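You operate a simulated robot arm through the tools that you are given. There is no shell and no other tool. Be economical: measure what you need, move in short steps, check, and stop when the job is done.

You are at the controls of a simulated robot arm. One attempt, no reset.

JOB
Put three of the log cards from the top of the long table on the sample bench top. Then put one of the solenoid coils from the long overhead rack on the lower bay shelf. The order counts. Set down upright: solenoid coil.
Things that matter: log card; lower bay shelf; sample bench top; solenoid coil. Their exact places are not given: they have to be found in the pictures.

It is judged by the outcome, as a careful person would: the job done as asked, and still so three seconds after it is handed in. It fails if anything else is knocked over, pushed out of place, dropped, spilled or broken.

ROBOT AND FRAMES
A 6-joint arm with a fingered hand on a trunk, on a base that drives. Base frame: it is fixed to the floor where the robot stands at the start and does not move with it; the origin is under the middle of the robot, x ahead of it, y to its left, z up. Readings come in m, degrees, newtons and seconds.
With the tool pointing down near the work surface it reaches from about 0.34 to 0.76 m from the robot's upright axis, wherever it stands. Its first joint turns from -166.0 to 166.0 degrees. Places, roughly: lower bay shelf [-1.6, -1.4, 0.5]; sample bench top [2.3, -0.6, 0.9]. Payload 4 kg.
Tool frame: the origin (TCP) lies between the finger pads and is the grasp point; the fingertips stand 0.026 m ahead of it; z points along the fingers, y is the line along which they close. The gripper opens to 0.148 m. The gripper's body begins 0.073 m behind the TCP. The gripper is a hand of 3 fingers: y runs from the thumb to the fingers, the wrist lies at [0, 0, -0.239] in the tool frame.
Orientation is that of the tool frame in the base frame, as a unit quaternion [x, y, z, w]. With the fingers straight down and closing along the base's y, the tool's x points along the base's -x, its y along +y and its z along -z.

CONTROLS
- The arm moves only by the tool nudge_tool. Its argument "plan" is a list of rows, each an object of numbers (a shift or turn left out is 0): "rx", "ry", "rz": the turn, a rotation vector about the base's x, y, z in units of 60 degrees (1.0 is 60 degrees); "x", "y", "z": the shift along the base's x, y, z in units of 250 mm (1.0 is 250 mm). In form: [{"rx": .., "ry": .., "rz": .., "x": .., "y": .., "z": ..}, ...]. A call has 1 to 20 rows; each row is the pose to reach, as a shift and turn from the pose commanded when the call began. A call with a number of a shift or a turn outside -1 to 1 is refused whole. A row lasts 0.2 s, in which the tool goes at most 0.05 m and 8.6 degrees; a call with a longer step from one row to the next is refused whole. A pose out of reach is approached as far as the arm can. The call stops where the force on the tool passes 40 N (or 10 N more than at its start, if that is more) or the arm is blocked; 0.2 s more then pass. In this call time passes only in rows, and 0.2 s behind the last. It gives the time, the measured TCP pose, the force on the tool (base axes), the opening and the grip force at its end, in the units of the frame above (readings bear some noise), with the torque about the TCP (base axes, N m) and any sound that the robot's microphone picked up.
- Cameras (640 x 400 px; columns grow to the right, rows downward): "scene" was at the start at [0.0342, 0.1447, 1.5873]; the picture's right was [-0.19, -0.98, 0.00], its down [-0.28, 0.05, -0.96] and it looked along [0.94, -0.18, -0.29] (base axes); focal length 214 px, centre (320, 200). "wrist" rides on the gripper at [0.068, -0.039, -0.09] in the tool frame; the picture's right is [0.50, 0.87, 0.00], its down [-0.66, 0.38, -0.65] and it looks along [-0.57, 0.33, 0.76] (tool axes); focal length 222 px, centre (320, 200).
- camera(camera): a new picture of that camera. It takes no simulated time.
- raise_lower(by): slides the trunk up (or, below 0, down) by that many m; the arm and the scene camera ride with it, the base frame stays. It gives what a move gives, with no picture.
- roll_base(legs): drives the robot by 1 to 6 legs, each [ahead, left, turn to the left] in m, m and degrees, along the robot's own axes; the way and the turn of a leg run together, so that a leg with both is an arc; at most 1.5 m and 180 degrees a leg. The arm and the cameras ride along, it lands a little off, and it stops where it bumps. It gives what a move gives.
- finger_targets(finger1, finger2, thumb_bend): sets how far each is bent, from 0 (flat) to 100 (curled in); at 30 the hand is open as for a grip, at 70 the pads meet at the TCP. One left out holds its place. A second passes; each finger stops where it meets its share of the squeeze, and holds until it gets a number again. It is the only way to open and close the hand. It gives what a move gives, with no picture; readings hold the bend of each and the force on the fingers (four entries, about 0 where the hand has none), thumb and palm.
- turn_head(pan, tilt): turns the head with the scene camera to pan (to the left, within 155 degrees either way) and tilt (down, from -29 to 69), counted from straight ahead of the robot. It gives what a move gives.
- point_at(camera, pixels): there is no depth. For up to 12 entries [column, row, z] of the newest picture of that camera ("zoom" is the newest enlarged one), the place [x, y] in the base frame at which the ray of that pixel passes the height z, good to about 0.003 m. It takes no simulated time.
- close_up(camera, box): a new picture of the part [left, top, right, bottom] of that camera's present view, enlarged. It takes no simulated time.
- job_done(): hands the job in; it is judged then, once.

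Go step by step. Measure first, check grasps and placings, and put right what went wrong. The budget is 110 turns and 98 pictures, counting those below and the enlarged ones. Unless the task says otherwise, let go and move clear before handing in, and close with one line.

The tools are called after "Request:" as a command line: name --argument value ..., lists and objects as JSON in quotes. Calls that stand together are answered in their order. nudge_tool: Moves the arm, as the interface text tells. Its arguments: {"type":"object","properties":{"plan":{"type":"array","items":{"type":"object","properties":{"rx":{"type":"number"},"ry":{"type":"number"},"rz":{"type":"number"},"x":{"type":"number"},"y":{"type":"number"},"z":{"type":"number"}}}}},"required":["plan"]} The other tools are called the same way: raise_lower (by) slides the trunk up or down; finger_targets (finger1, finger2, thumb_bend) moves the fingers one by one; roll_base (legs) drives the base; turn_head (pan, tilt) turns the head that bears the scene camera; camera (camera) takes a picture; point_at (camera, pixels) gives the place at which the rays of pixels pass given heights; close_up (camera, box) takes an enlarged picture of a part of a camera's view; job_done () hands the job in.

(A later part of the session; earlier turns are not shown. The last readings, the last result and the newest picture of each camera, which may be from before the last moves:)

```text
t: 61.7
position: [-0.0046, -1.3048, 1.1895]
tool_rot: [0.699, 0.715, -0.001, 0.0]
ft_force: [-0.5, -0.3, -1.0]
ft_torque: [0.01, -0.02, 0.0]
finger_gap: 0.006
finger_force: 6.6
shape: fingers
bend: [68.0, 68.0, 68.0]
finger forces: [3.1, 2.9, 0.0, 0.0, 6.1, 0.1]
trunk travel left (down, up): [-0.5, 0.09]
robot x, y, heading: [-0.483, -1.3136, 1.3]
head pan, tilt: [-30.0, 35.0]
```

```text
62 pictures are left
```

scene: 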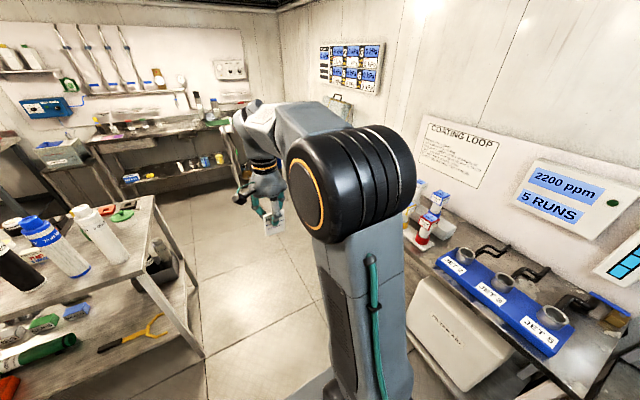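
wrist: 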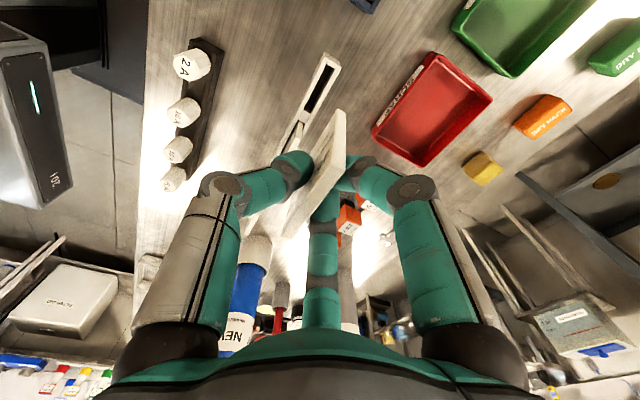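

Request:
turn_head --pan 10 --tilt 30

Request:
camera --camera "scene"

```text
t: 62.8
position: [-0.0038, -1.3037, 1.1907]
tool_rot: [0.699, 0.715, 0.0, 0.001]
ft_force: [-0.2, 0.1, -1.3]
ft_torque: [0.0, -0.03, 0.02]
finger_gap: 0.006
finger_force: 6.6
shape: fingers
bend: [68.0, 68.0, 68.0]
finger forces: [3.1, 2.9, 0.0, 0.0, 6.0, 0.0]
trunk travel left (down, up): [-0.5, 0.09]
robot x, y, heading: [-0.4801, -1.3156, 1.2]
head pan, tilt: [10.0, 30.0]
```

```text
61 pictures are left
```

scene: 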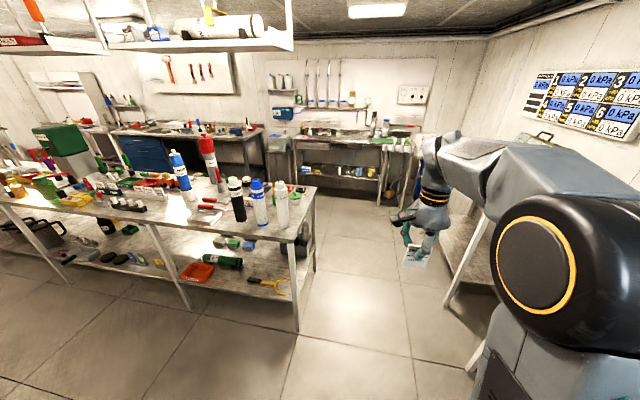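

Request:
point_at --camera "scene" --pixels '[[297, 330, 0], [283, 242, 0.864], [317, 187, 0.864], [313, 268, 0], [447, 304, 0], [484, 225, 0.9], [296, 206, 0], [383, 206, 0], [388, 143, 0.9], [294, 139, 0.9], [406, 209, 0]]'

```text
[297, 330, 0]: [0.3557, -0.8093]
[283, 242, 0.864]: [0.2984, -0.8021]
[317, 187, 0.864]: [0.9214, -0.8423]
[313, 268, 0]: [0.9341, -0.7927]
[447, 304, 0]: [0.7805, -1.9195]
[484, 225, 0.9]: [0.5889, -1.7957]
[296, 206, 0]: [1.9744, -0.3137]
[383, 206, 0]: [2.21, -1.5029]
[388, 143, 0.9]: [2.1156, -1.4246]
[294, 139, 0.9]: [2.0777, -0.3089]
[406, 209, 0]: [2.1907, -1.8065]
```

Request:
roll_base --legs '[[0.9, 0, -1.2], [0.88, 0, 0]]'

Request:
turn_head --pan 22 --tilt 35

Request:
camera --camera "scene"

```text
t: 71.6
position: [1.7476, -1.2925, 1.1899]
tool_rot: [0.706, 0.709, 0.0, 0.001]
ft_force: [-0.4, 0.5, -0.9]
ft_torque: [0.01, -0.03, 0.0]
finger_gap: 0.0061
finger_force: 6.2
shape: fingers
bend: [68.0, 68.0, 68.0]
finger forces: [3.1, 3.1, 0.1, 0.0, 6.2, 0.1]
trunk travel left (down, up): [-0.5, 0.09]
robot x, y, heading: [1.2681, -1.2976, 0.5]
head pan, tilt: [10.0, 30.0]
```

```text
t: 72.4
position: [1.7466, -1.2928, 1.1905]
tool_rot: [0.705, 0.71, 0.0, 0.0]
ft_force: [0.3, -0.5, -0.5]
ft_torque: [-0.01, 0.03, 0.01]
finger_gap: 0.0061
finger_force: 6.1
shape: fingers
bend: [68.0, 68.0, 68.0]
finger forces: [3.1, 3.1, 0.1, 0.0, 6.1, 0.0]
trunk travel left (down, up): [-0.5, 0.09]
robot x, y, heading: [1.2667, -1.2958, 0.4]
head pan, tilt: [22.0, 35.0]
```

```text
60 pictures are left
```

scene: 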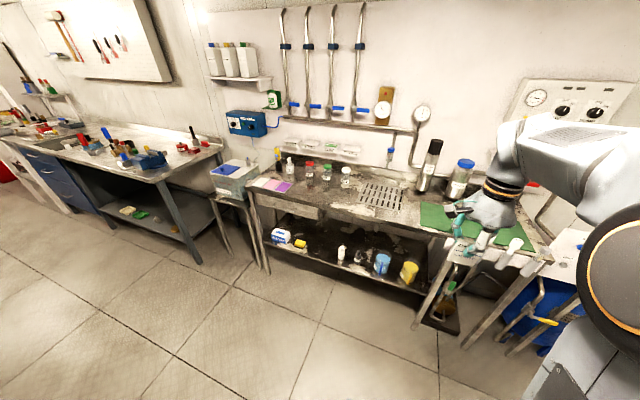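

Request:
point_at --camera "scene" --pixels '[[248, 190, 0.9], [340, 207, 0.9], [300, 197, 0.9], [447, 240, 0.9], [361, 203, 0.9], [420, 225, 0.9], [345, 190, 0.9], [310, 187, 0.9], [375, 215, 0.9], [195, 265, 0], [402, 212, 0.9], [332, 193, 0.9]]'

Request:
close_up --camera "scene" --box '[240, 140, 480, 290]'

```text
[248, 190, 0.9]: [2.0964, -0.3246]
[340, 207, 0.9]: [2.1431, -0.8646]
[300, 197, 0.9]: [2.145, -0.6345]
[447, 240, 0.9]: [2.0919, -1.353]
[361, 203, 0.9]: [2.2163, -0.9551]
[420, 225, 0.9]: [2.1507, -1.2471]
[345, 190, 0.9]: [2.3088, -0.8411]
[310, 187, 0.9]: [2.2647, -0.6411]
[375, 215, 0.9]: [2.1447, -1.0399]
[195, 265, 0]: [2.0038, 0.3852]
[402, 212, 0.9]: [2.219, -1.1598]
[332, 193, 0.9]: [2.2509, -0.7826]
```

```text
2.67 times, centred on (360, 215) of scene
```

zoom: 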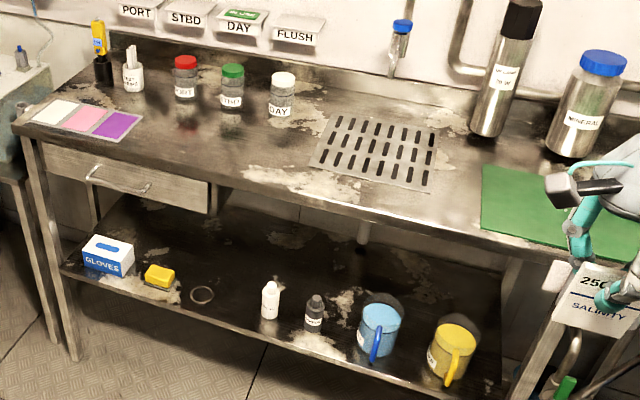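

Request:
roll_base --legs '[[0.2, 0, -0.4], [0, 0.6, 0]]'

Request:
turn_head --pan 5 --tilt 45

Request:
camera --camera "scene"

```text
t: 77.0
position: [1.9481, -0.6918, 1.1898]
tool_rot: [0.71, 0.704, 0.0, 0.0]
ft_force: [0.1, -0.1, 0.2]
ft_torque: [0.04, -0.04, 0.01]
finger_gap: 0.0062
finger_force: 6.2
shape: fingers
bend: [68.0, 68.0, 68.0]
finger forces: [3.1, 3.0, 0.0, 0.1, 6.2, 0.1]
trunk travel left (down, up): [-0.5, 0.09]
robot x, y, heading: [1.4728, -0.6887, -0.3]
head pan, tilt: [22.0, 35.0]
```

```text
t: 77.8
position: [1.948, -0.6923, 1.1899]
tool_rot: [0.71, 0.704, 0.0, 0.001]
ft_force: [0.0, 0.2, -0.2]
ft_torque: [0.03, 0.04, -0.03]
finger_gap: 0.0062
finger_force: 5.9
shape: fingers
bend: [68.0, 68.0, 68.0]
finger forces: [3.0, 3.1, 0.0, 0.0, 6.1, 0.1]
trunk travel left (down, up): [-0.5, 0.09]
robot x, y, heading: [1.4691, -0.692, -0.3]
head pan, tilt: [5.0, 45.0]
```

```text
58 pictures are left
```

scene: 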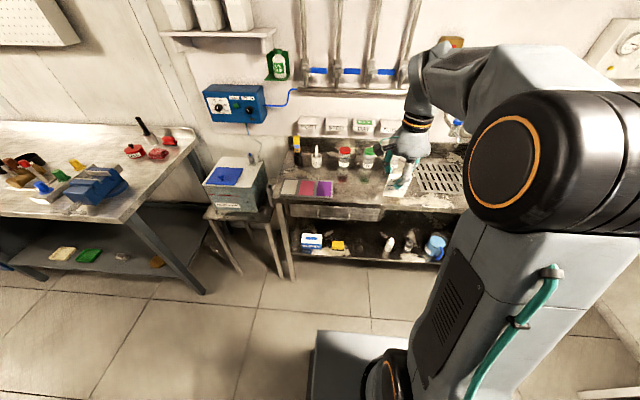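

Request:
point_at --camera "scene" --pixels '[[281, 200, 0.9], [350, 206, 0.9], [333, 192, 0.9], [333, 182, 0.9], [371, 168, 0.9], [384, 207, 0.9], [415, 190, 0.9], [420, 165, 0.9], [344, 167, 0.9]]'

Request:
close_up --camera "scene" --box '[260, 120, 484, 260]'

```text
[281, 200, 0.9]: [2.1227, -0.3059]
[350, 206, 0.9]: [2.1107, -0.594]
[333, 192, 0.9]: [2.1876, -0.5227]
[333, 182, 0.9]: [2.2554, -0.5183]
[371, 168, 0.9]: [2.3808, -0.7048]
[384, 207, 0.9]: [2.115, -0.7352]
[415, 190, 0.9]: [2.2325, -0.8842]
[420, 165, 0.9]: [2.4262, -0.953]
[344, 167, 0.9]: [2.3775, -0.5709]
```

```text
2.86 times, centred on (372, 190) of scene
```

zoom: 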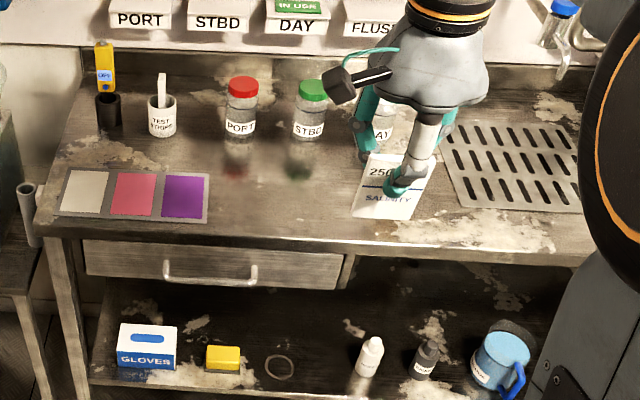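

Request:
nudge_tool --plan '[{"ry": -0.14, "x": 0.1, "y": 0.06}, {"ry": -0.28, "x": 0.25, "y": 0.12}, {"ry": -0.42, "x": 0.4, "y": 0.18}, {"ry": -0.56, "x": 0.55, "y": 0.24}, {"ry": -0.7, "x": 0.7, "y": 0.3}, {"ry": -0.7, "x": 0.85, "y": 0.36, "z": -0.1}, {"ry": -0.7, "x": 1.0, "y": 0.37, "z": -0.2}]'

Request:
close_up --camera "scene" --box '[260, 120, 484, 260]'

```text
t: 79.4
position: [2.2003, -0.5993, 1.14]
tool_rot: [0.663, 0.658, 0.254, 0.252]
ft_force: [-0.3, 0.8, -0.6]
ft_torque: [0.01, 0.02, -0.01]
finger_gap: 0.0058
finger_force: 6.8
shape: fingers
bend: [68.0, 68.0, 68.0]
finger forces: [3.3, 3.2, 0.0, 0.0, 6.3, 0.0]
trunk travel left (down, up): [-0.5, 0.09]
robot x, y, heading: [1.4711, -0.6917, -0.1]
head pan, tilt: [5.0, 45.0]
```

```text
2.86 times, centred on (372, 190) of scene
```

zoom: 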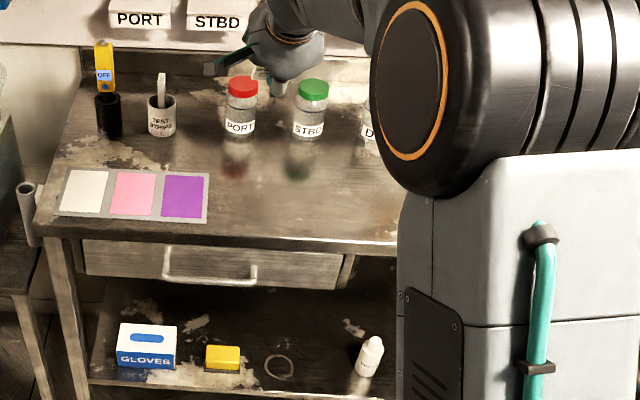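

Request:
nudge_tool --plan '[{"z": -0.18}, {"z": -0.36}, {"z": -0.5}, {"z": -0.6}, {"z": -0.68}]'

Request:
camera --camera "wrist"

Request:
close_up --camera "scene" --box '[310, 140, 422, 210]'

```text
t: 80.6
position: [2.1974, -0.6007, 0.9694]
tool_rot: [0.662, 0.658, 0.254, 0.253]
ft_force: [0.1, -0.6, -1.2]
ft_torque: [0.0, 0.04, -0.03]
finger_gap: 0.0056
finger_force: 6.2
shape: fingers
bend: [71.0, 68.0, 68.0]
finger forces: [3.3, 3.2, 0.1, 0.1, 6.1, 0.0]
trunk travel left (down, up): [-0.5, 0.09]
robot x, y, heading: [1.4677, -0.6855, -0.6]
head pan, tilt: [5.0, 45.0]
```

```text
55 pictures are left
```

wrist: 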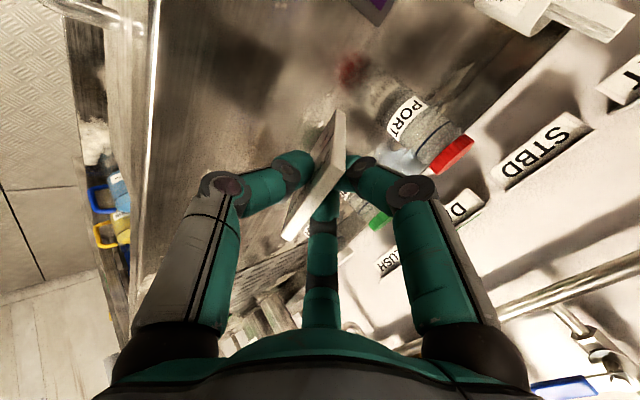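

```text
5.71 times, centred on (366, 175) of scene
```

zoom: 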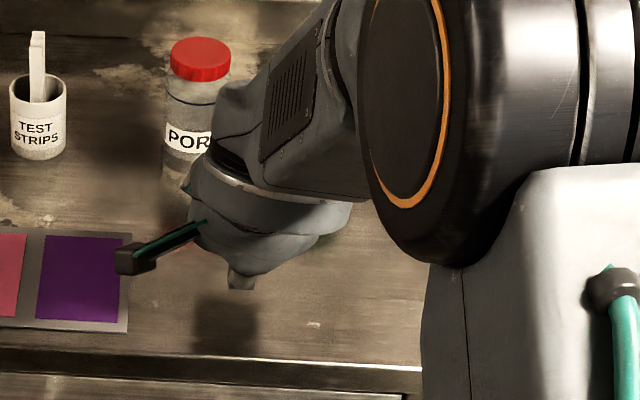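

Request:
nudge_tool --plan '[{"z": -0.02}, {"z": -0.04}]'

Request:
nudge_tool --plan '[{"z": -0.016}]'

Request:
nudge_tool --plan '[{"z": -0.016}]'

Request:
camera --camera "wrist"

```text
t: 81.2
position: [2.198, -0.6011, 0.9583]
tool_rot: [0.663, 0.658, 0.255, 0.252]
ft_force: [-0.8, -0.3, 0.1]
ft_torque: [-0.02, 0.02, -0.01]
finger_gap: 0.006
finger_force: 6.1
shape: fingers
bend: [71.0, 68.0, 68.0]
finger forces: [3.3, 3.2, 0.0, 0.0, 6.3, 0.1]
trunk travel left (down, up): [-0.5, 0.09]
robot x, y, heading: [1.4691, -0.6875, -0.5]
head pan, tilt: [5.0, 45.0]
```

```text
t: 81.6
position: [2.1982, -0.6015, 0.9547]
tool_rot: [0.662, 0.658, 0.254, 0.253]
ft_force: [0.7, 0.4, 0.8]
ft_torque: [-0.02, 0.05, -0.03]
finger_gap: 0.0056
finger_force: 6.4
shape: fingers
bend: [71.0, 68.0, 68.0]
finger forces: [3.4, 3.1, 0.0, 0.0, 6.3, 0.0]
trunk travel left (down, up): [-0.5, 0.09]
robot x, y, heading: [1.4702, -0.6891, -0.4]
head pan, tilt: [5.0, 45.0]
```

```text
t: 82.0
position: [2.1986, -0.601, 0.9511]
tool_rot: [0.662, 0.658, 0.255, 0.253]
ft_force: [0.2, -0.2, -1.3]
ft_torque: [-0.04, 0.01, 0.05]
finger_gap: 0.0058
finger_force: 6.5
shape: fingers
bend: [71.0, 68.0, 68.0]
finger forces: [3.3, 3.2, 0.0, 0.0, 6.3, 0.0]
trunk travel left (down, up): [-0.5, 0.09]
robot x, y, heading: [1.4672, -0.6885, -0.5]
head pan, tilt: [5.0, 45.0]
```

```text
53 pictures are left
```

wrist: 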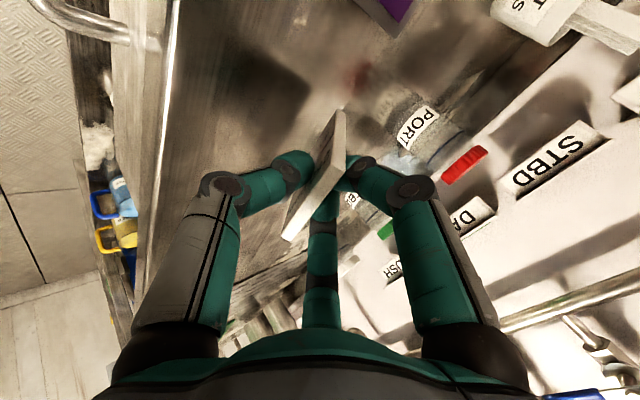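

Request:
nudge_tool --plan '[{"z": -0.02}, {"z": -0.03}]'

Request:
nudge_tool --plan '[{"z": -0.016}]'

Request:
nudge_tool --plan '[{"z": -0.016}]'

Request:
close_up --camera "wrist" --box '[240, 60, 464, 200]'

```text
t: 82.6
position: [2.1982, -0.5983, 0.9452]
tool_rot: [0.662, 0.658, 0.254, 0.253]
ft_force: [-0.3, 0.0, -0.4]
ft_torque: [-0.01, 0.02, -0.02]
finger_gap: 0.0057
finger_force: 5.8
shape: fingers
bend: [71.0, 71.0, 68.0]
finger forces: [3.2, 3.2, 0.0, 0.1, 6.3, 0.0]
trunk travel left (down, up): [-0.5, 0.09]
robot x, y, heading: [1.4691, -0.6885, -0.5]
head pan, tilt: [5.0, 45.0]
```

```text
t: 83.0
position: [2.1987, -0.6003, 0.9385]
tool_rot: [0.663, 0.658, 0.254, 0.252]
ft_force: [-0.2, -0.9, -0.4]
ft_torque: [0.02, 0.01, 0.0]
finger_gap: 0.0057
finger_force: 6.9
shape: fingers
bend: [71.0, 71.0, 68.0]
finger forces: [3.3, 3.2, 0.0, 0.0, 6.3, 0.0]
trunk travel left (down, up): [-0.5, 0.09]
robot x, y, heading: [1.4667, -0.6926, -0.1]
head pan, tilt: [5.0, 45.0]
```

```text
t: 83.4
position: [2.1969, -0.6, 0.9359]
tool_rot: [0.662, 0.658, 0.254, 0.252]
ft_force: [0.2, -0.5, -0.1]
ft_torque: [0.02, -0.01, 0.01]
finger_gap: 0.0058
finger_force: 6.8
shape: fingers
bend: [71.0, 71.0, 68.0]
finger forces: [3.3, 3.2, 0.0, 0.1, 6.2, 0.0]
trunk travel left (down, up): [-0.5, 0.09]
robot x, y, heading: [1.4673, -0.6927, -0.5]
head pan, tilt: [5.0, 45.0]
```

```text
2.86 times, centred on (352, 130) of wrist
```

zoom: 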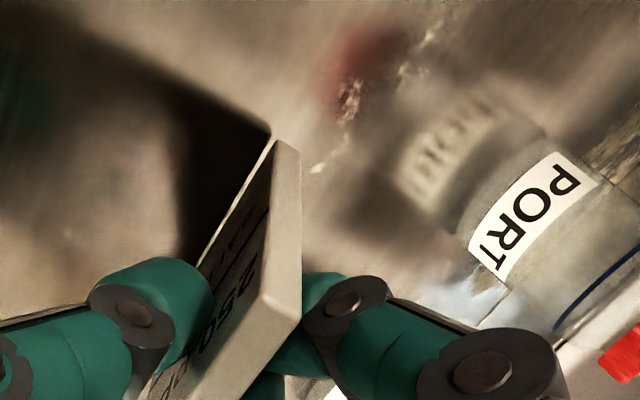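

Request:
nudge_tool --plan '[{"z": -0.014}]'

Request:
finger_targets --finger1 57 --finger2 57 --thumb_bend 62

Request:
close_up --camera "wrist" --box '[160, 60, 480, 260]'

```text
t: 83.8
position: [2.1987, -0.5998, 0.933]
tool_rot: [0.662, 0.659, 0.253, 0.253]
ft_force: [-0.5, 0.0, 1.2]
ft_torque: [0.02, -0.04, 0.01]
finger_gap: 0.006
finger_force: 7.8
shape: fingers
bend: [71.0, 71.0, 68.0]
finger forces: [4.2, 4.2, 0.0, 0.0, 6.7, 0.1]
trunk travel left (down, up): [-0.5, 0.09]
robot x, y, heading: [1.4672, -0.6918, -0.5]
head pan, tilt: [5.0, 45.0]
```

```text
t: 84.8
position: [2.1984, -0.5989, 0.9325]
tool_rot: [0.663, 0.657, 0.254, 0.252]
ft_force: [0.2, -0.1, -0.7]
ft_torque: [0.0, 0.01, -0.01]
finger_gap: 0.0332
finger_force: 0.1
shape: fingers
bend: [56.0, 56.0, 62.0]
finger forces: [0.0, 0.1, 0.0, 0.0, 0.1, 0.0]
trunk travel left (down, up): [-0.5, 0.09]
robot x, y, heading: [1.4702, -0.6921, -0.3]
head pan, tilt: [5.0, 45.0]
```

```text
2.00 times, centred on (320, 160) of wrist
```

zoom: 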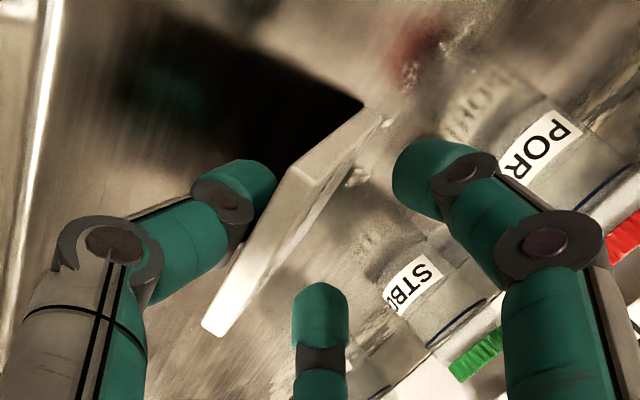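

Request:
nudge_tool --plan '[{"x": -0.04, "z": 0.045}, {"x": -0.08, "z": 0.09}, {"x": -0.12, "z": 0.135}, {"x": -0.18, "z": 0.2}, {"x": -0.27, "z": 0.35}, {"x": -0.36, "z": 0.5}]'

Request:
camera --camera "wrist"

```text
t: 86.2
position: [2.1092, -0.6004, 1.0576]
tool_rot: [0.662, 0.658, 0.254, 0.253]
ft_force: [-0.7, -0.6, 0.1]
ft_torque: [-0.01, 0.02, 0.01]
finger_gap: 0.0329
finger_force: 0.1
shape: fingers
bend: [56.0, 56.0, 62.0]
finger forces: [0.0, 0.1, 0.1, 0.0, 0.0, 0.0]
trunk travel left (down, up): [-0.5, 0.09]
robot x, y, heading: [1.4694, -0.6915, -0.7]
head pan, tilt: [5.0, 45.0]
```

```text
50 pictures are left
```

wrist: 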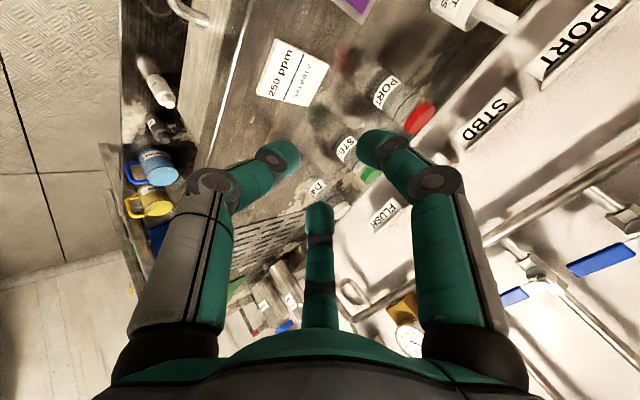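

Request:
nudge_tool --plan '[{"ry": 0.14, "x": -0.13, "z": 0.1}, {"ry": 0.28, "x": -0.26, "z": 0.2, "y": -0.1}, {"ry": 0.42, "x": -0.39, "z": 0.3, "y": -0.2}, {"ry": 0.56, "x": -0.52, "z": 0.4, "y": -0.3}, {"ry": 0.7, "x": -0.64, "z": 0.5, "y": -0.36}]'

Request:
roll_base --legs '[[0, -0.6, 0.5], [-1.0, 0, 0], [-0.95, 0, 0], [0, 1.3, 0]]'

```text
t: 87.4
position: [1.9494, -0.69, 1.1837]
tool_rot: [0.709, 0.705, -0.001, 0.001]
ft_force: [0.1, 0.3, -0.1]
ft_torque: [-0.02, 0.01, -0.02]
finger_gap: 0.0332
finger_force: 0.1
shape: fingers
bend: [56.0, 56.0, 62.0]
finger forces: [0.0, 0.1, 0.0, 0.0, 0.1, 0.0]
trunk travel left (down, up): [-0.5, 0.09]
robot x, y, heading: [1.4706, -0.6932, -0.3]
head pan, tilt: [5.0, 45.0]
```

```text
t: 106.3
position: [0.0208, 0.0316, 1.1827]
tool_rot: [0.713, 0.701, 0.0, 0.0]
ft_force: [0.1, -0.5, -0.5]
ft_torque: [-0.01, -0.01, 0.01]
finger_gap: 0.0331
finger_force: 0.1
shape: fingers
bend: [56.0, 56.0, 62.0]
finger forces: [0.0, 0.0, 0.0, 0.1, 0.0, 0.0]
trunk travel left (down, up): [-0.5, 0.09]
robot x, y, heading: [-0.4593, 0.0392, -1.2]
head pan, tilt: [5.0, 45.0]
```

Request:
nudge_tool --plan '[{"y": 0.18}, {"y": 0.36}, {"y": 0.54}, {"y": 0.72}, {"y": 0.9}, {"y": 1.0}]'

Request:
roll_base --legs '[[0.46, 0, 1.2]]'

Request:
finger_targets --finger1 55 --finger2 55 --thumb_bend 55

Request:
turn_head --pan 10 --tilt 50

Request:
camera --camera "scene"

```text
t: 107.7
position: [0.0226, 0.2827, 1.1842]
tool_rot: [0.713, 0.701, 0.0, -0.001]
ft_force: [-0.6, 0.3, 0.1]
ft_torque: [0.01, -0.03, 0.01]
finger_gap: 0.0329
finger_force: 0.0
shape: fingers
bend: [56.0, 56.0, 62.0]
finger forces: [0.1, 0.0, 0.0, 0.0, 0.1, 0.1]
trunk travel left (down, up): [-0.5, 0.09]
robot x, y, heading: [-0.4609, 0.0354, -0.9]
head pan, tilt: [5.0, 45.0]
```

```text
t: 110.5
position: [0.4723, 0.2893, 1.1839]
tool_rot: [0.706, 0.708, 0.0, 0.0]
ft_force: [0.4, 0.2, -0.3]
ft_torque: [0.0, -0.02, -0.01]
finger_gap: 0.0331
finger_force: 0.1
shape: fingers
bend: [56.0, 56.0, 62.0]
finger forces: [0.0, 0.1, 0.0, 0.0, 0.0, 0.0]
trunk travel left (down, up): [-0.5, 0.09]
robot x, y, heading: [-0.0034, 0.0303, 0.1]
head pan, tilt: [5.0, 45.0]
```

```text
t: 111.5
position: [0.4705, 0.2887, 1.1842]
tool_rot: [0.706, 0.709, 0.0, 0.0]
ft_force: [0.0, 0.1, 0.0]
ft_torque: [0.02, -0.01, -0.01]
finger_gap: 0.0451
finger_force: 0.0
shape: fingers
bend: [55.0, 55.0, 55.0]
finger forces: [0.0, 0.0, 0.0, 0.0, 0.0, 0.1]
trunk travel left (down, up): [-0.5, 0.09]
robot x, y, heading: [-0.0053, 0.03, 0.4]
head pan, tilt: [5.0, 45.0]
```

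```text
t: 112.1
position: [0.4717, 0.2876, 1.1844]
tool_rot: [0.706, 0.708, 0.0, 0.0]
ft_force: [-0.6, 0.5, 0.1]
ft_torque: [-0.04, 0.01, -0.01]
finger_gap: 0.045
finger_force: 0.2
shape: fingers
bend: [55.0, 55.0, 55.0]
finger forces: [0.0, 0.0, 0.0, 0.0, 0.0, 0.0]
trunk travel left (down, up): [-0.5, 0.09]
robot x, y, heading: [0.0001, 0.0338, 0.1]
head pan, tilt: [10.0, 50.0]
```

```text
49 pictures are left
```

scene: 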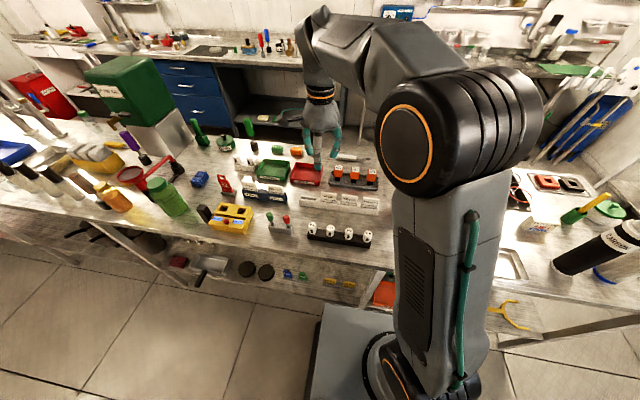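

Request:
nudge_tool --plan '[{"x": 0.13, "y": -0.035, "z": -0.12}, {"x": 0.265, "y": -0.07, "z": -0.24}, {"x": 0.265, "y": -0.07, "z": -0.4}, {"x": 0.265, "y": -0.07, "z": -0.56}]'

Request:
camera --camera "wrist"

```text
t: 113.1
position: [0.5376, 0.2714, 1.0442]
tool_rot: [0.706, 0.708, -0.001, 0.001]
ft_force: [0.2, 0.7, 0.0]
ft_torque: [0.01, 0.02, 0.0]
finger_gap: 0.0451
finger_force: 0.1
shape: fingers
bend: [55.0, 55.0, 55.0]
finger forces: [0.0, 0.1, 0.0, 0.0, 0.0, 0.0]
trunk travel left (down, up): [-0.5, 0.09]
robot x, y, heading: [-0.0036, 0.0304, 0.4]
head pan, tilt: [10.0, 50.0]
```

```text
48 pictures are left
```

wrist: 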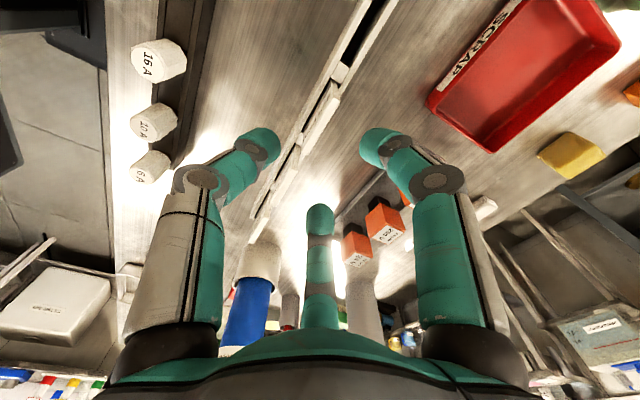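

Request:
point_at --camera "wrist" --pixels '[[338, 90, 0.955], [302, 155, 0.955], [328, 83, 0.955]]'

Request:
close_up --camera "wrist" --box '[240, 40, 400, 140]'

Request:
point_at --camera "zoom" --pixels '[[370, 175, 0.955], [395, 200, 0.955], [235, 440, 0.955]]'

```text
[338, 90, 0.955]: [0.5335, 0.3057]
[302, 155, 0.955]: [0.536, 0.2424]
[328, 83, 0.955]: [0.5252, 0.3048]
```

```text
4.00 times, centred on (320, 90) of wrist
```

zoom: 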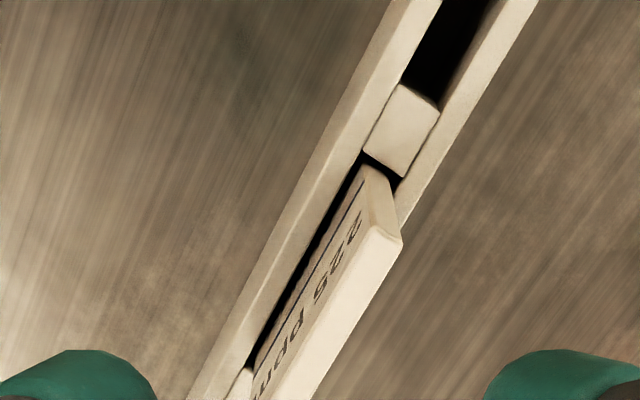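

```text
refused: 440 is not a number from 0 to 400
```

Request:
point_at --camera "zoom" --pixels '[[372, 228, 0.955], [401, 240, 0.955]]'

```text
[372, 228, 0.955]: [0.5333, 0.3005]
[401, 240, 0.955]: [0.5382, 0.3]
```

Request:
nudge_tool --plan '[{"z": -0.15}, {"z": -0.3}, {"z": -0.42}]'

Request:
finger_targets --finger1 73 --finger2 73 --thumb_bend 73

Request:
nudge_tool --plan '[{"z": 0.1}, {"z": 0.25}, {"z": 0.45}, {"z": 0.65}, {"z": 0.85}, {"z": 1.0}]'

Request:
camera --camera "wrist"

```text
t: 113.9
position: [0.5412, 0.2705, 0.9388]
tool_rot: [0.706, 0.708, 0.0, 0.0]
ft_force: [-0.2, 0.1, -0.1]
ft_torque: [0.01, -0.01, 0.03]
finger_gap: 0.0453
finger_force: 0.0
shape: fingers
bend: [55.0, 55.0, 55.0]
finger forces: [0.1, 0.0, 0.0, 0.0, 0.0, 0.0]
trunk travel left (down, up): [-0.5, 0.09]
robot x, y, heading: [-0.0047, 0.0331, -0.0]
head pan, tilt: [10.0, 50.0]
```

```text
t: 114.9
position: [0.5404, 0.2702, 0.9402]
tool_rot: [0.706, 0.708, 0.0, 0.0]
ft_force: [0.0, 0.0, 0.4]
ft_torque: [0.0, 0.03, -0.03]
finger_gap: 0.006
finger_force: 7.9
shape: fingers
bend: [71.0, 71.0, 69.0]
finger forces: [4.2, 4.2, 0.0, 0.1, 8.0, 0.0]
trunk travel left (down, up): [-0.5, 0.09]
robot x, y, heading: [-0.0042, 0.0314, 0.1]
head pan, tilt: [10.0, 50.0]
```

```text
t: 116.3
position: [0.5388, 0.2701, 1.1918]
tool_rot: [0.706, 0.708, 0.001, 0.0]
ft_force: [0.3, -0.4, -0.3]
ft_torque: [0.01, 0.02, 0.02]
finger_gap: 0.0054
finger_force: 8.1
shape: fingers
bend: [71.0, 71.0, 69.0]
finger forces: [4.6, 4.6, 0.0, 0.1, 8.0, 0.0]
trunk travel left (down, up): [-0.5, 0.09]
robot x, y, heading: [-0.0029, 0.0317, 0.3]
head pan, tilt: [10.0, 50.0]
```

```text
46 pictures are left
```

wrist: 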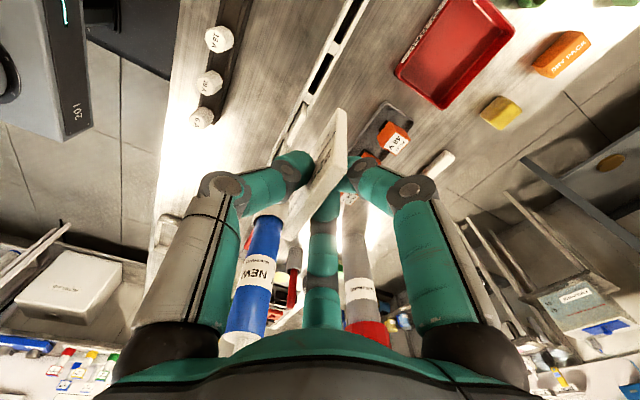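

Request:
roll_base --legs '[[-0.46, 0, 0]]'

Request:
nudge_tool --plan '[{"y": -0.18, "x": -0.05}, {"y": -0.36, "x": -0.1}, {"y": -0.54, "x": -0.15}, {"y": -0.72, "x": -0.2}, {"y": -0.9, "x": -0.24}, {"y": -0.96, "x": -0.24}]'

Request:
roll_base --legs '[[0, -1.34, 0]]'

```text
t: 119.1
position: [0.0821, 0.2662, 1.1916]
tool_rot: [0.708, 0.707, 0.0, 0.0]
ft_force: [0.7, 0.0, 0.1]
ft_torque: [0.0, 0.02, -0.02]
finger_gap: 0.0056
finger_force: 7.9
shape: fingers
bend: [71.0, 71.0, 69.0]
finger forces: [4.4, 4.5, 0.0, 0.0, 7.9, 0.0]
trunk travel left (down, up): [-0.5, 0.09]
robot x, y, heading: [-0.4608, 0.0329, -0.3]
head pan, tilt: [10.0, 50.0]
```

```text
t: 120.5
position: [0.0205, 0.0253, 1.1933]
tool_rot: [0.708, 0.706, 0.0, 0.0]
ft_force: [0.8, -1.2, -0.1]
ft_torque: [0.01, 0.01, 0.0]
finger_gap: 0.0056
finger_force: 7.8
shape: fingers
bend: [71.0, 71.0, 69.0]
finger forces: [4.4, 4.5, 0.1, 0.0, 7.6, 0.0]
trunk travel left (down, up): [-0.5, 0.09]
robot x, y, heading: [-0.4617, 0.0285, -0.1]
head pan, tilt: [10.0, 50.0]
```

```text
t: 127.2
position: [0.0374, -1.2933, 1.1938]
tool_rot: [0.697, 0.717, 0.0, 0.0]
ft_force: [0.6, -0.4, -0.3]
ft_torque: [-0.02, 0.03, -0.04]
finger_gap: 0.0055
finger_force: 8.2
shape: fingers
bend: [71.0, 71.0, 69.0]
finger forces: [4.4, 4.4, 0.1, 0.1, 7.5, 0.1]
trunk travel left (down, up): [-0.5, 0.09]
robot x, y, heading: [-0.4424, -1.2979, 1.8]
head pan, tilt: [10.0, 50.0]
```

Request:
roll_base --legs '[[1.0, 0, -1.8], [0.91, 0, 0], [0, 0.59, 0]]'

Request:
turn_head --pan 5 --tilt 45

Request:
close_up --camera "scene" --box '[260, 120, 484, 260]'

```text
t: 139.7
position: [1.9456, -0.6876, 1.1939]
tool_rot: [0.708, 0.706, 0.001, 0.001]
ft_force: [0.4, -0.1, -0.8]
ft_torque: [0.02, 0.0, 0.02]
finger_gap: 0.0057
finger_force: 8.1
shape: fingers
bend: [71.0, 71.0, 69.0]
finger forces: [4.4, 4.4, 0.0, 0.1, 7.6, 0.0]
trunk travel left (down, up): [-0.5, 0.09]
robot x, y, heading: [1.4588, -0.6826, -0.8]
head pan, tilt: [10.0, 50.0]
```

```text
t: 140.4
position: [1.9454, -0.6884, 1.192]
tool_rot: [0.708, 0.706, 0.0, -0.001]
ft_force: [0.0, 0.8, -0.6]
ft_torque: [0.0, -0.01, 0.02]
finger_gap: 0.0054
finger_force: 8.0
shape: fingers
bend: [71.0, 71.0, 69.0]
finger forces: [4.4, 4.5, 0.0, 0.1, 7.5, 0.1]
trunk travel left (down, up): [-0.5, 0.09]
robot x, y, heading: [1.4621, -0.6834, -0.1]
head pan, tilt: [5.0, 45.0]
```

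```text
2.86 times, centred on (372, 190) of scene
```

zoom: 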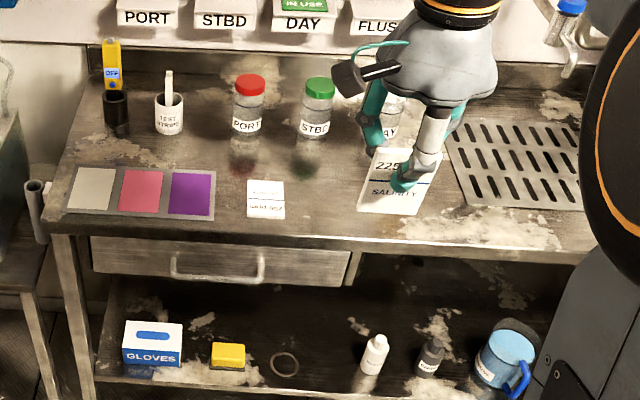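

Request:
nudge_tool --plan '[{"ry": -0.14, "x": 0.1}, {"ry": -0.28, "x": 0.25}, {"ry": -0.42, "x": 0.4}, {"ry": -0.56, "x": 0.55}, {"ry": -0.7, "x": 0.7}, {"ry": -0.7, "x": 0.85, "y": -0.01, "z": -0.1}, {"ry": -0.7, "x": 1.0, "y": -0.01, "z": -0.25}]'

Request:
nudge_tool --plan '[{"z": -0.18}, {"z": -0.36}, {"z": -0.5}, {"z": -0.6}, {"z": -0.68}, {"z": -0.73}, {"z": -0.75}]'

Request:
close_up --camera "wrist" --box '[160, 60, 480, 260]'

```text
refused: row 7 steps farther than a row can; nothing moved
```

```text
t: 142.0
position: [1.9464, -0.6896, 1.0059]
tool_rot: [0.708, 0.706, 0.0, 0.0]
ft_force: [-0.7, 0.5, 0.9]
ft_torque: [0.03, 0.0, -0.01]
finger_gap: 0.0054
finger_force: 8.1
shape: fingers
bend: [71.0, 71.0, 69.0]
finger forces: [4.6, 4.5, 0.1, 0.0, 7.6, 0.1]
trunk travel left (down, up): [-0.5, 0.09]
robot x, y, heading: [1.463, -0.6807, -0.3]
head pan, tilt: [5.0, 45.0]
```

```text
2.00 times, centred on (320, 160) of wrist
```

zoom: 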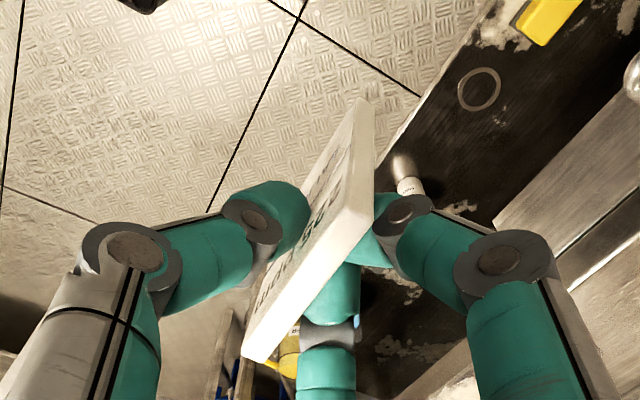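

The first row plan was refused, so the hand only lowered in front of the bench, clear of everything. I'll raise it again and repeat with smaller steps.

Request:
nudge_tool --plan '[{"z": 0.18}, {"z": 0.36}, {"z": 0.54}, {"z": 0.72, "ry": -0.1}, {"z": 0.75, "ry": -0.24}, {"z": 0.75, "ry": -0.38, "x": 0.15}, {"z": 0.75, "ry": -0.52, "x": 0.3}, {"z": 0.75, "ry": -0.62, "x": 0.45}, {"z": 0.75, "ry": -0.7, "x": 0.6}, {"z": 0.68, "ry": -0.7, "x": 0.75}, {"z": 0.6, "ry": -0.7, "x": 0.9}, {"z": 0.5, "ry": -0.7, "x": 1.0}]'

```text
t: 144.6
position: [2.1976, -0.6902, 1.1303]
tool_rot: [0.661, 0.659, 0.253, 0.253]
ft_force: [-0.7, -0.4, -0.6]
ft_torque: [0.02, 0.0, -0.05]
finger_gap: 0.0052
finger_force: 8.3
shape: fingers
bend: [72.0, 72.0, 69.0]
finger forces: [4.9, 4.9, 0.0, 0.0, 7.4, 0.1]
trunk travel left (down, up): [-0.5, 0.09]
robot x, y, heading: [1.4611, -0.68, 0.0]
head pan, tilt: [5.0, 45.0]
```

Request:
nudge_tool --plan '[{"z": -0.18}, {"z": -0.36}, {"z": -0.5}, {"z": -0.6}, {"z": -0.68}, {"z": -0.74}, {"z": -0.77}]'

Request:
close_up --camera "wrist" --box '[160, 60, 480, 260]'

```text
t: 146.2
position: [2.1945, -0.6926, 0.95]
tool_rot: [0.664, 0.657, 0.248, 0.258]
ft_force: [0.2, 0.6, -0.1]
ft_torque: [0.01, 0.01, 0.01]
finger_gap: 0.0051
finger_force: 8.8
shape: fingers
bend: [72.0, 72.0, 69.0]
finger forces: [5.1, 4.9, 0.0, 0.0, 7.3, 0.0]
out of reach, approached as far as the arm can: row 5, 6, 7
trunk travel left (down, up): [-0.5, 0.09]
robot x, y, heading: [1.4622, -0.6786, 0.2]
head pan, tilt: [5.0, 45.0]
```

```text
2.00 times, centred on (320, 160) of wrist
```

zoom: 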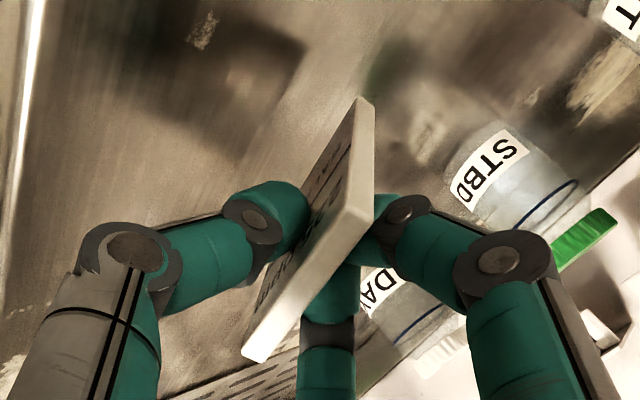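

Request:
nudge_tool --plan '[{"x": -0.06, "z": 0.04}, {"x": -0.1, "z": 0.02}, {"x": -0.1, "z": 0}]'

Request:
nudge_tool --plan '[{"z": -0.012}]'

Request:
close_up --camera "wrist" --box '[160, 60, 480, 260]'

```text
t: 147.0
position: [2.1705, -0.6916, 0.95]
tool_rot: [0.661, 0.659, 0.254, 0.253]
ft_force: [-0.3, -0.4, -0.7]
ft_torque: [-0.01, -0.03, -0.02]
finger_gap: 0.0051
finger_force: 8.8
shape: fingers
bend: [72.0, 72.0, 69.0]
finger forces: [5.0, 5.0, 0.1, 0.0, 7.4, 0.0]
trunk travel left (down, up): [-0.5, 0.09]
robot x, y, heading: [1.4651, -0.6812, -0.1]
head pan, tilt: [5.0, 45.0]
```

```text
t: 147.4
position: [2.1721, -0.6927, 0.9474]
tool_rot: [0.661, 0.659, 0.254, 0.254]
ft_force: [-0.3, 0.2, -0.9]
ft_torque: [-0.01, 0.01, 0.0]
finger_gap: 0.0053
finger_force: 8.6
shape: fingers
bend: [72.0, 72.0, 69.0]
finger forces: [5.0, 4.9, 0.1, 0.1, 7.3, 0.0]
trunk travel left (down, up): [-0.5, 0.09]
robot x, y, heading: [1.4647, -0.6824, -0.3]
head pan, tilt: [5.0, 45.0]
```

```text
2.00 times, centred on (320, 160) of wrist
```

zoom: 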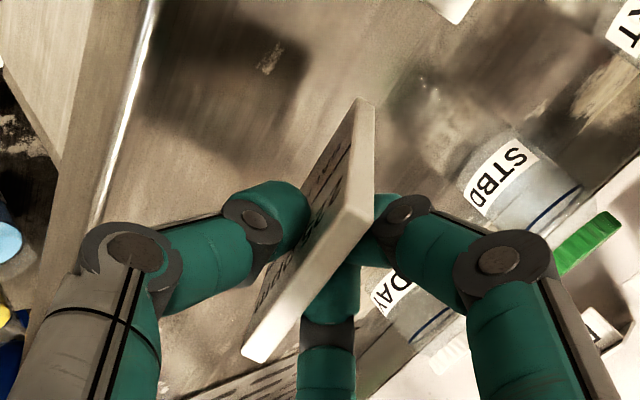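

Request:
nudge_tool --plan '[{"z": -0.024}, {"z": -0.044}]'

Request:
nudge_tool --plan '[{"z": -0.012}]'

Request:
close_up --camera "wrist" --box '[160, 60, 480, 260]'

```text
t: 148.0
position: [2.1708, -0.6922, 0.9361]
tool_rot: [0.661, 0.659, 0.254, 0.253]
ft_force: [0.0, 0.9, -0.7]
ft_torque: [-0.03, -0.01, 0.01]
finger_gap: 0.0052
finger_force: 8.2
shape: fingers
bend: [72.0, 72.0, 69.0]
finger forces: [5.0, 5.0, 0.0, 0.0, 7.3, 0.0]
trunk travel left (down, up): [-0.5, 0.09]
robot x, y, heading: [1.4597, -0.6834, -0.5]
head pan, tilt: [5.0, 45.0]
```

```text
t: 148.4
position: [2.1725, -0.691, 0.9337]
tool_rot: [0.661, 0.659, 0.254, 0.253]
ft_force: [-0.4, 0.9, 0.2]
ft_torque: [-0.02, -0.04, 0.03]
finger_gap: 0.0053
finger_force: 9.1
shape: fingers
bend: [72.0, 72.0, 69.0]
finger forces: [5.5, 5.5, 0.0, 0.1, 7.7, 0.0]
trunk travel left (down, up): [-0.5, 0.09]
robot x, y, heading: [1.4643, -0.6815, -0.3]
head pan, tilt: [5.0, 45.0]
```

```text
2.00 times, centred on (320, 160) of wrist
```

zoom: 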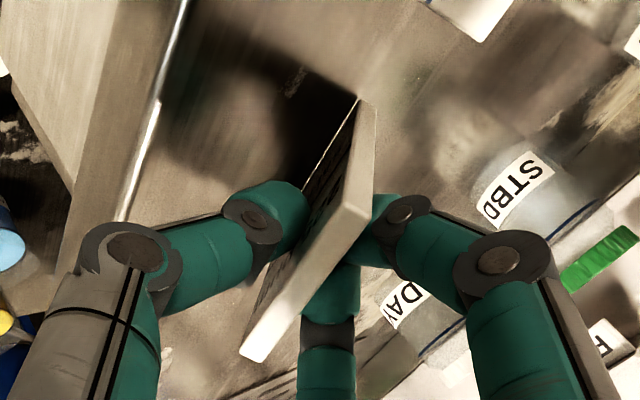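

Finger force rose (5.5 N) and the card tip at (365,100) meets its shadow: contact. Release and retreat as before.

Request:
finger_targets --finger1 57 --finger2 57 --thumb_bend 62

Request:
nudge_tool --plan '[{"x": -0.04, "z": 0.045}, {"x": -0.08, "z": 0.09}, {"x": -0.12, "z": 0.135}, {"x": -0.18, "z": 0.2}, {"x": -0.27, "z": 0.35}, {"x": -0.36, "z": 0.5}]'

Request:
camera --camera "wrist"

```text
t: 149.4
position: [2.1725, -0.6926, 0.9337]
tool_rot: [0.661, 0.659, 0.254, 0.253]
ft_force: [-0.8, -0.6, 0.5]
ft_torque: [-0.03, 0.02, -0.01]
finger_gap: 0.0328
finger_force: 0.1
shape: fingers
bend: [56.0, 56.0, 62.0]
finger forces: [0.1, 0.1, 0.1, 0.1, 0.2, 0.1]
trunk travel left (down, up): [-0.5, 0.09]
robot x, y, heading: [1.461, -0.6849, -0.0]
head pan, tilt: [5.0, 45.0]
```

```text
t: 150.8
position: [2.0927, -0.6917, 1.0406]
tool_rot: [0.663, 0.656, 0.261, 0.251]
ft_force: [0.2, -0.2, 0.0]
ft_torque: [-0.02, -0.02, 0.01]
finger_gap: 0.0328
finger_force: 0.1
shape: fingers
bend: [56.0, 56.0, 62.0]
finger forces: [0.0, 0.1, 0.1, 0.1, 0.0, 0.1]
out of reach, approached as far as the arm can: row 6
trunk travel left (down, up): [-0.5, 0.09]
robot x, y, heading: [1.4631, -0.6841, -0.3]
head pan, tilt: [5.0, 45.0]
```

```text
40 pictures are left
```

wrist: 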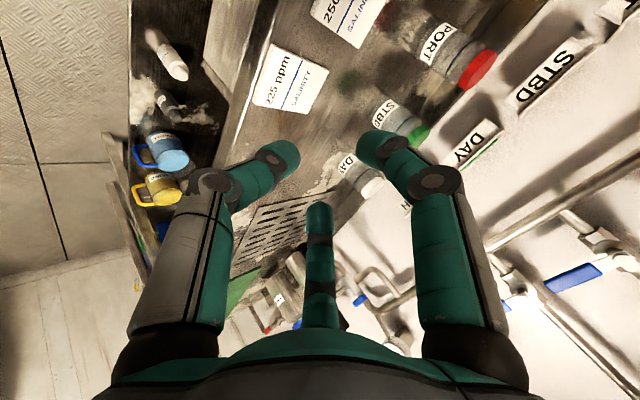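

Request:
nudge_tool --plan '[{"ry": 0.14, "x": -0.05, "z": 0.08}, {"ry": 0.28, "x": -0.15, "z": 0.2}, {"ry": 0.42, "x": -0.28, "z": 0.3}, {"ry": 0.56, "x": -0.41, "z": 0.4}, {"ry": 0.7, "x": -0.53, "z": 0.5}]'

Request:
roll_base --legs '[[0, -0.6, 0.3], [-1.0, 0, 0], [-0.95, 0, 0], [0, 1.3, 0]]'

```text
t: 152.0
position: [1.9597, -0.6897, 1.165]
tool_rot: [0.707, 0.707, 0.0, 0.0]
ft_force: [0.7, 0.0, 0.1]
ft_torque: [-0.04, 0.0, -0.02]
finger_gap: 0.0331
finger_force: 0.1
shape: fingers
bend: [56.0, 56.0, 62.0]
finger forces: [0.0, 0.0, 0.1, 0.0, 0.0, 0.0]
out of reach, approached as far as the arm can: row 1
trunk travel left (down, up): [-0.5, 0.09]
robot x, y, heading: [1.4625, -0.6773, -0.3]
head pan, tilt: [5.0, 45.0]
```

```text
t: 170.5
position: [0.0258, -0.0097, 1.1648]
tool_rot: [0.698, 0.716, 0.0, 0.0]
ft_force: [0.8, 0.3, 0.2]
ft_torque: [0.02, -0.01, 0.01]
finger_gap: 0.0331
finger_force: 0.1
shape: fingers
bend: [56.0, 56.0, 62.0]
finger forces: [0.0, 0.0, 0.0, 0.0, 0.0, 0.0]
trunk travel left (down, up): [-0.5, 0.09]
robot x, y, heading: [-0.472, -0.0178, 1.6]
head pan, tilt: [5.0, 45.0]
```

Request:
nudge_tool --plan '[{"y": 0.18, "z": 0.04}, {"y": 0.36, "z": 0.08}, {"y": 0.54, "z": 0.1}, {"y": 0.72, "z": 0.1}, {"y": 0.88, "z": 0.1}]'

Request:
roll_base --legs '[[0.47, 0, -1.6]]'

Request:
finger_targets --finger1 55 --finger2 55 --thumb_bend 55

```text
t: 171.7
position: [0.0269, 0.2137, 1.1923]
tool_rot: [0.698, 0.717, 0.0, 0.0]
ft_force: [-0.4, 0.1, -0.4]
ft_torque: [-0.02, 0.02, -0.02]
finger_gap: 0.0327
finger_force: 0.1
shape: fingers
bend: [56.0, 56.0, 62.0]
finger forces: [0.0, 0.1, 0.0, 0.0, 0.0, 0.0]
trunk travel left (down, up): [-0.5, 0.09]
robot x, y, heading: [-0.4701, -0.0148, 1.4]
head pan, tilt: [5.0, 45.0]
```

```text
t: 174.6
position: [0.5141, 0.1976, 1.1907]
tool_rot: [0.711, 0.703, 0.0, 0.001]
ft_force: [-0.6, -0.6, -0.2]
ft_torque: [-0.05, -0.01, -0.04]
finger_gap: 0.033
finger_force: 0.1
shape: fingers
bend: [56.0, 56.0, 62.0]
finger forces: [0.0, 0.0, 0.0, 0.0, 0.0, 0.0]
trunk travel left (down, up): [-0.5, 0.09]
robot x, y, heading: [0.0031, -0.0092, -0.9]
head pan, tilt: [5.0, 45.0]
```

```text
t: 175.6
position: [0.5138, 0.1975, 1.1922]
tool_rot: [0.711, 0.703, -0.001, 0.0]
ft_force: [0.6, 0.0, 1.1]
ft_torque: [-0.01, 0.02, 0.02]
finger_gap: 0.0451
finger_force: 0.0
shape: fingers
bend: [55.0, 55.0, 55.0]
finger forces: [0.1, 0.0, 0.1, 0.0, 0.0, 0.0]
trunk travel left (down, up): [-0.5, 0.09]
robot x, y, heading: [0.0088, -0.0113, -0.8]
head pan, tilt: [5.0, 45.0]
```

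Request:
nudge_tool --plan '[{"x": 0.097, "y": -0.01, "z": -0.12, "rz": 0.011}, {"x": 0.097, "y": -0.01, "z": -0.3, "rz": 0.011}, {"x": 0.097, "y": -0.01, "z": -0.45, "rz": 0.011}, {"x": 0.097, "y": -0.01, "z": -0.59, "rz": 0.011}]'

Request:
close_up --camera "wrist" --box '[240, 40, 400, 140]'

```text
t: 176.6
position: [0.5367, 0.1954, 1.0418]
tool_rot: [0.707, 0.707, 0.0, 0.001]
ft_force: [-1.2, 0.2, -0.1]
ft_torque: [0.03, 0.0, 0.0]
finger_gap: 0.045
finger_force: 0.1
shape: fingers
bend: [55.0, 55.0, 55.0]
finger forces: [0.0, 0.1, 0.1, 0.1, 0.0, 0.1]
trunk travel left (down, up): [-0.5, 0.09]
robot x, y, heading: [0.0096, -0.0136, -0.6]
head pan, tilt: [5.0, 45.0]
```

```text
4.00 times, centred on (320, 90) of wrist
```

zoom: 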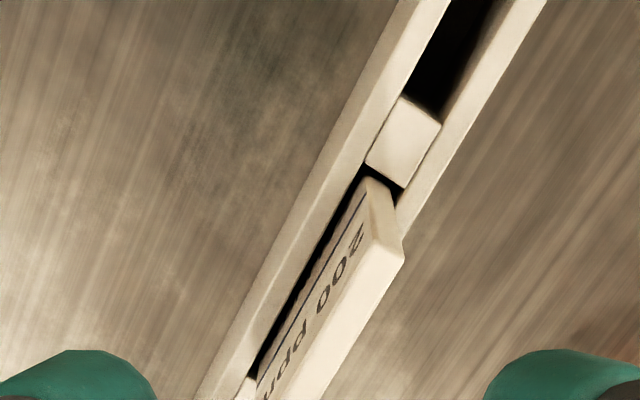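

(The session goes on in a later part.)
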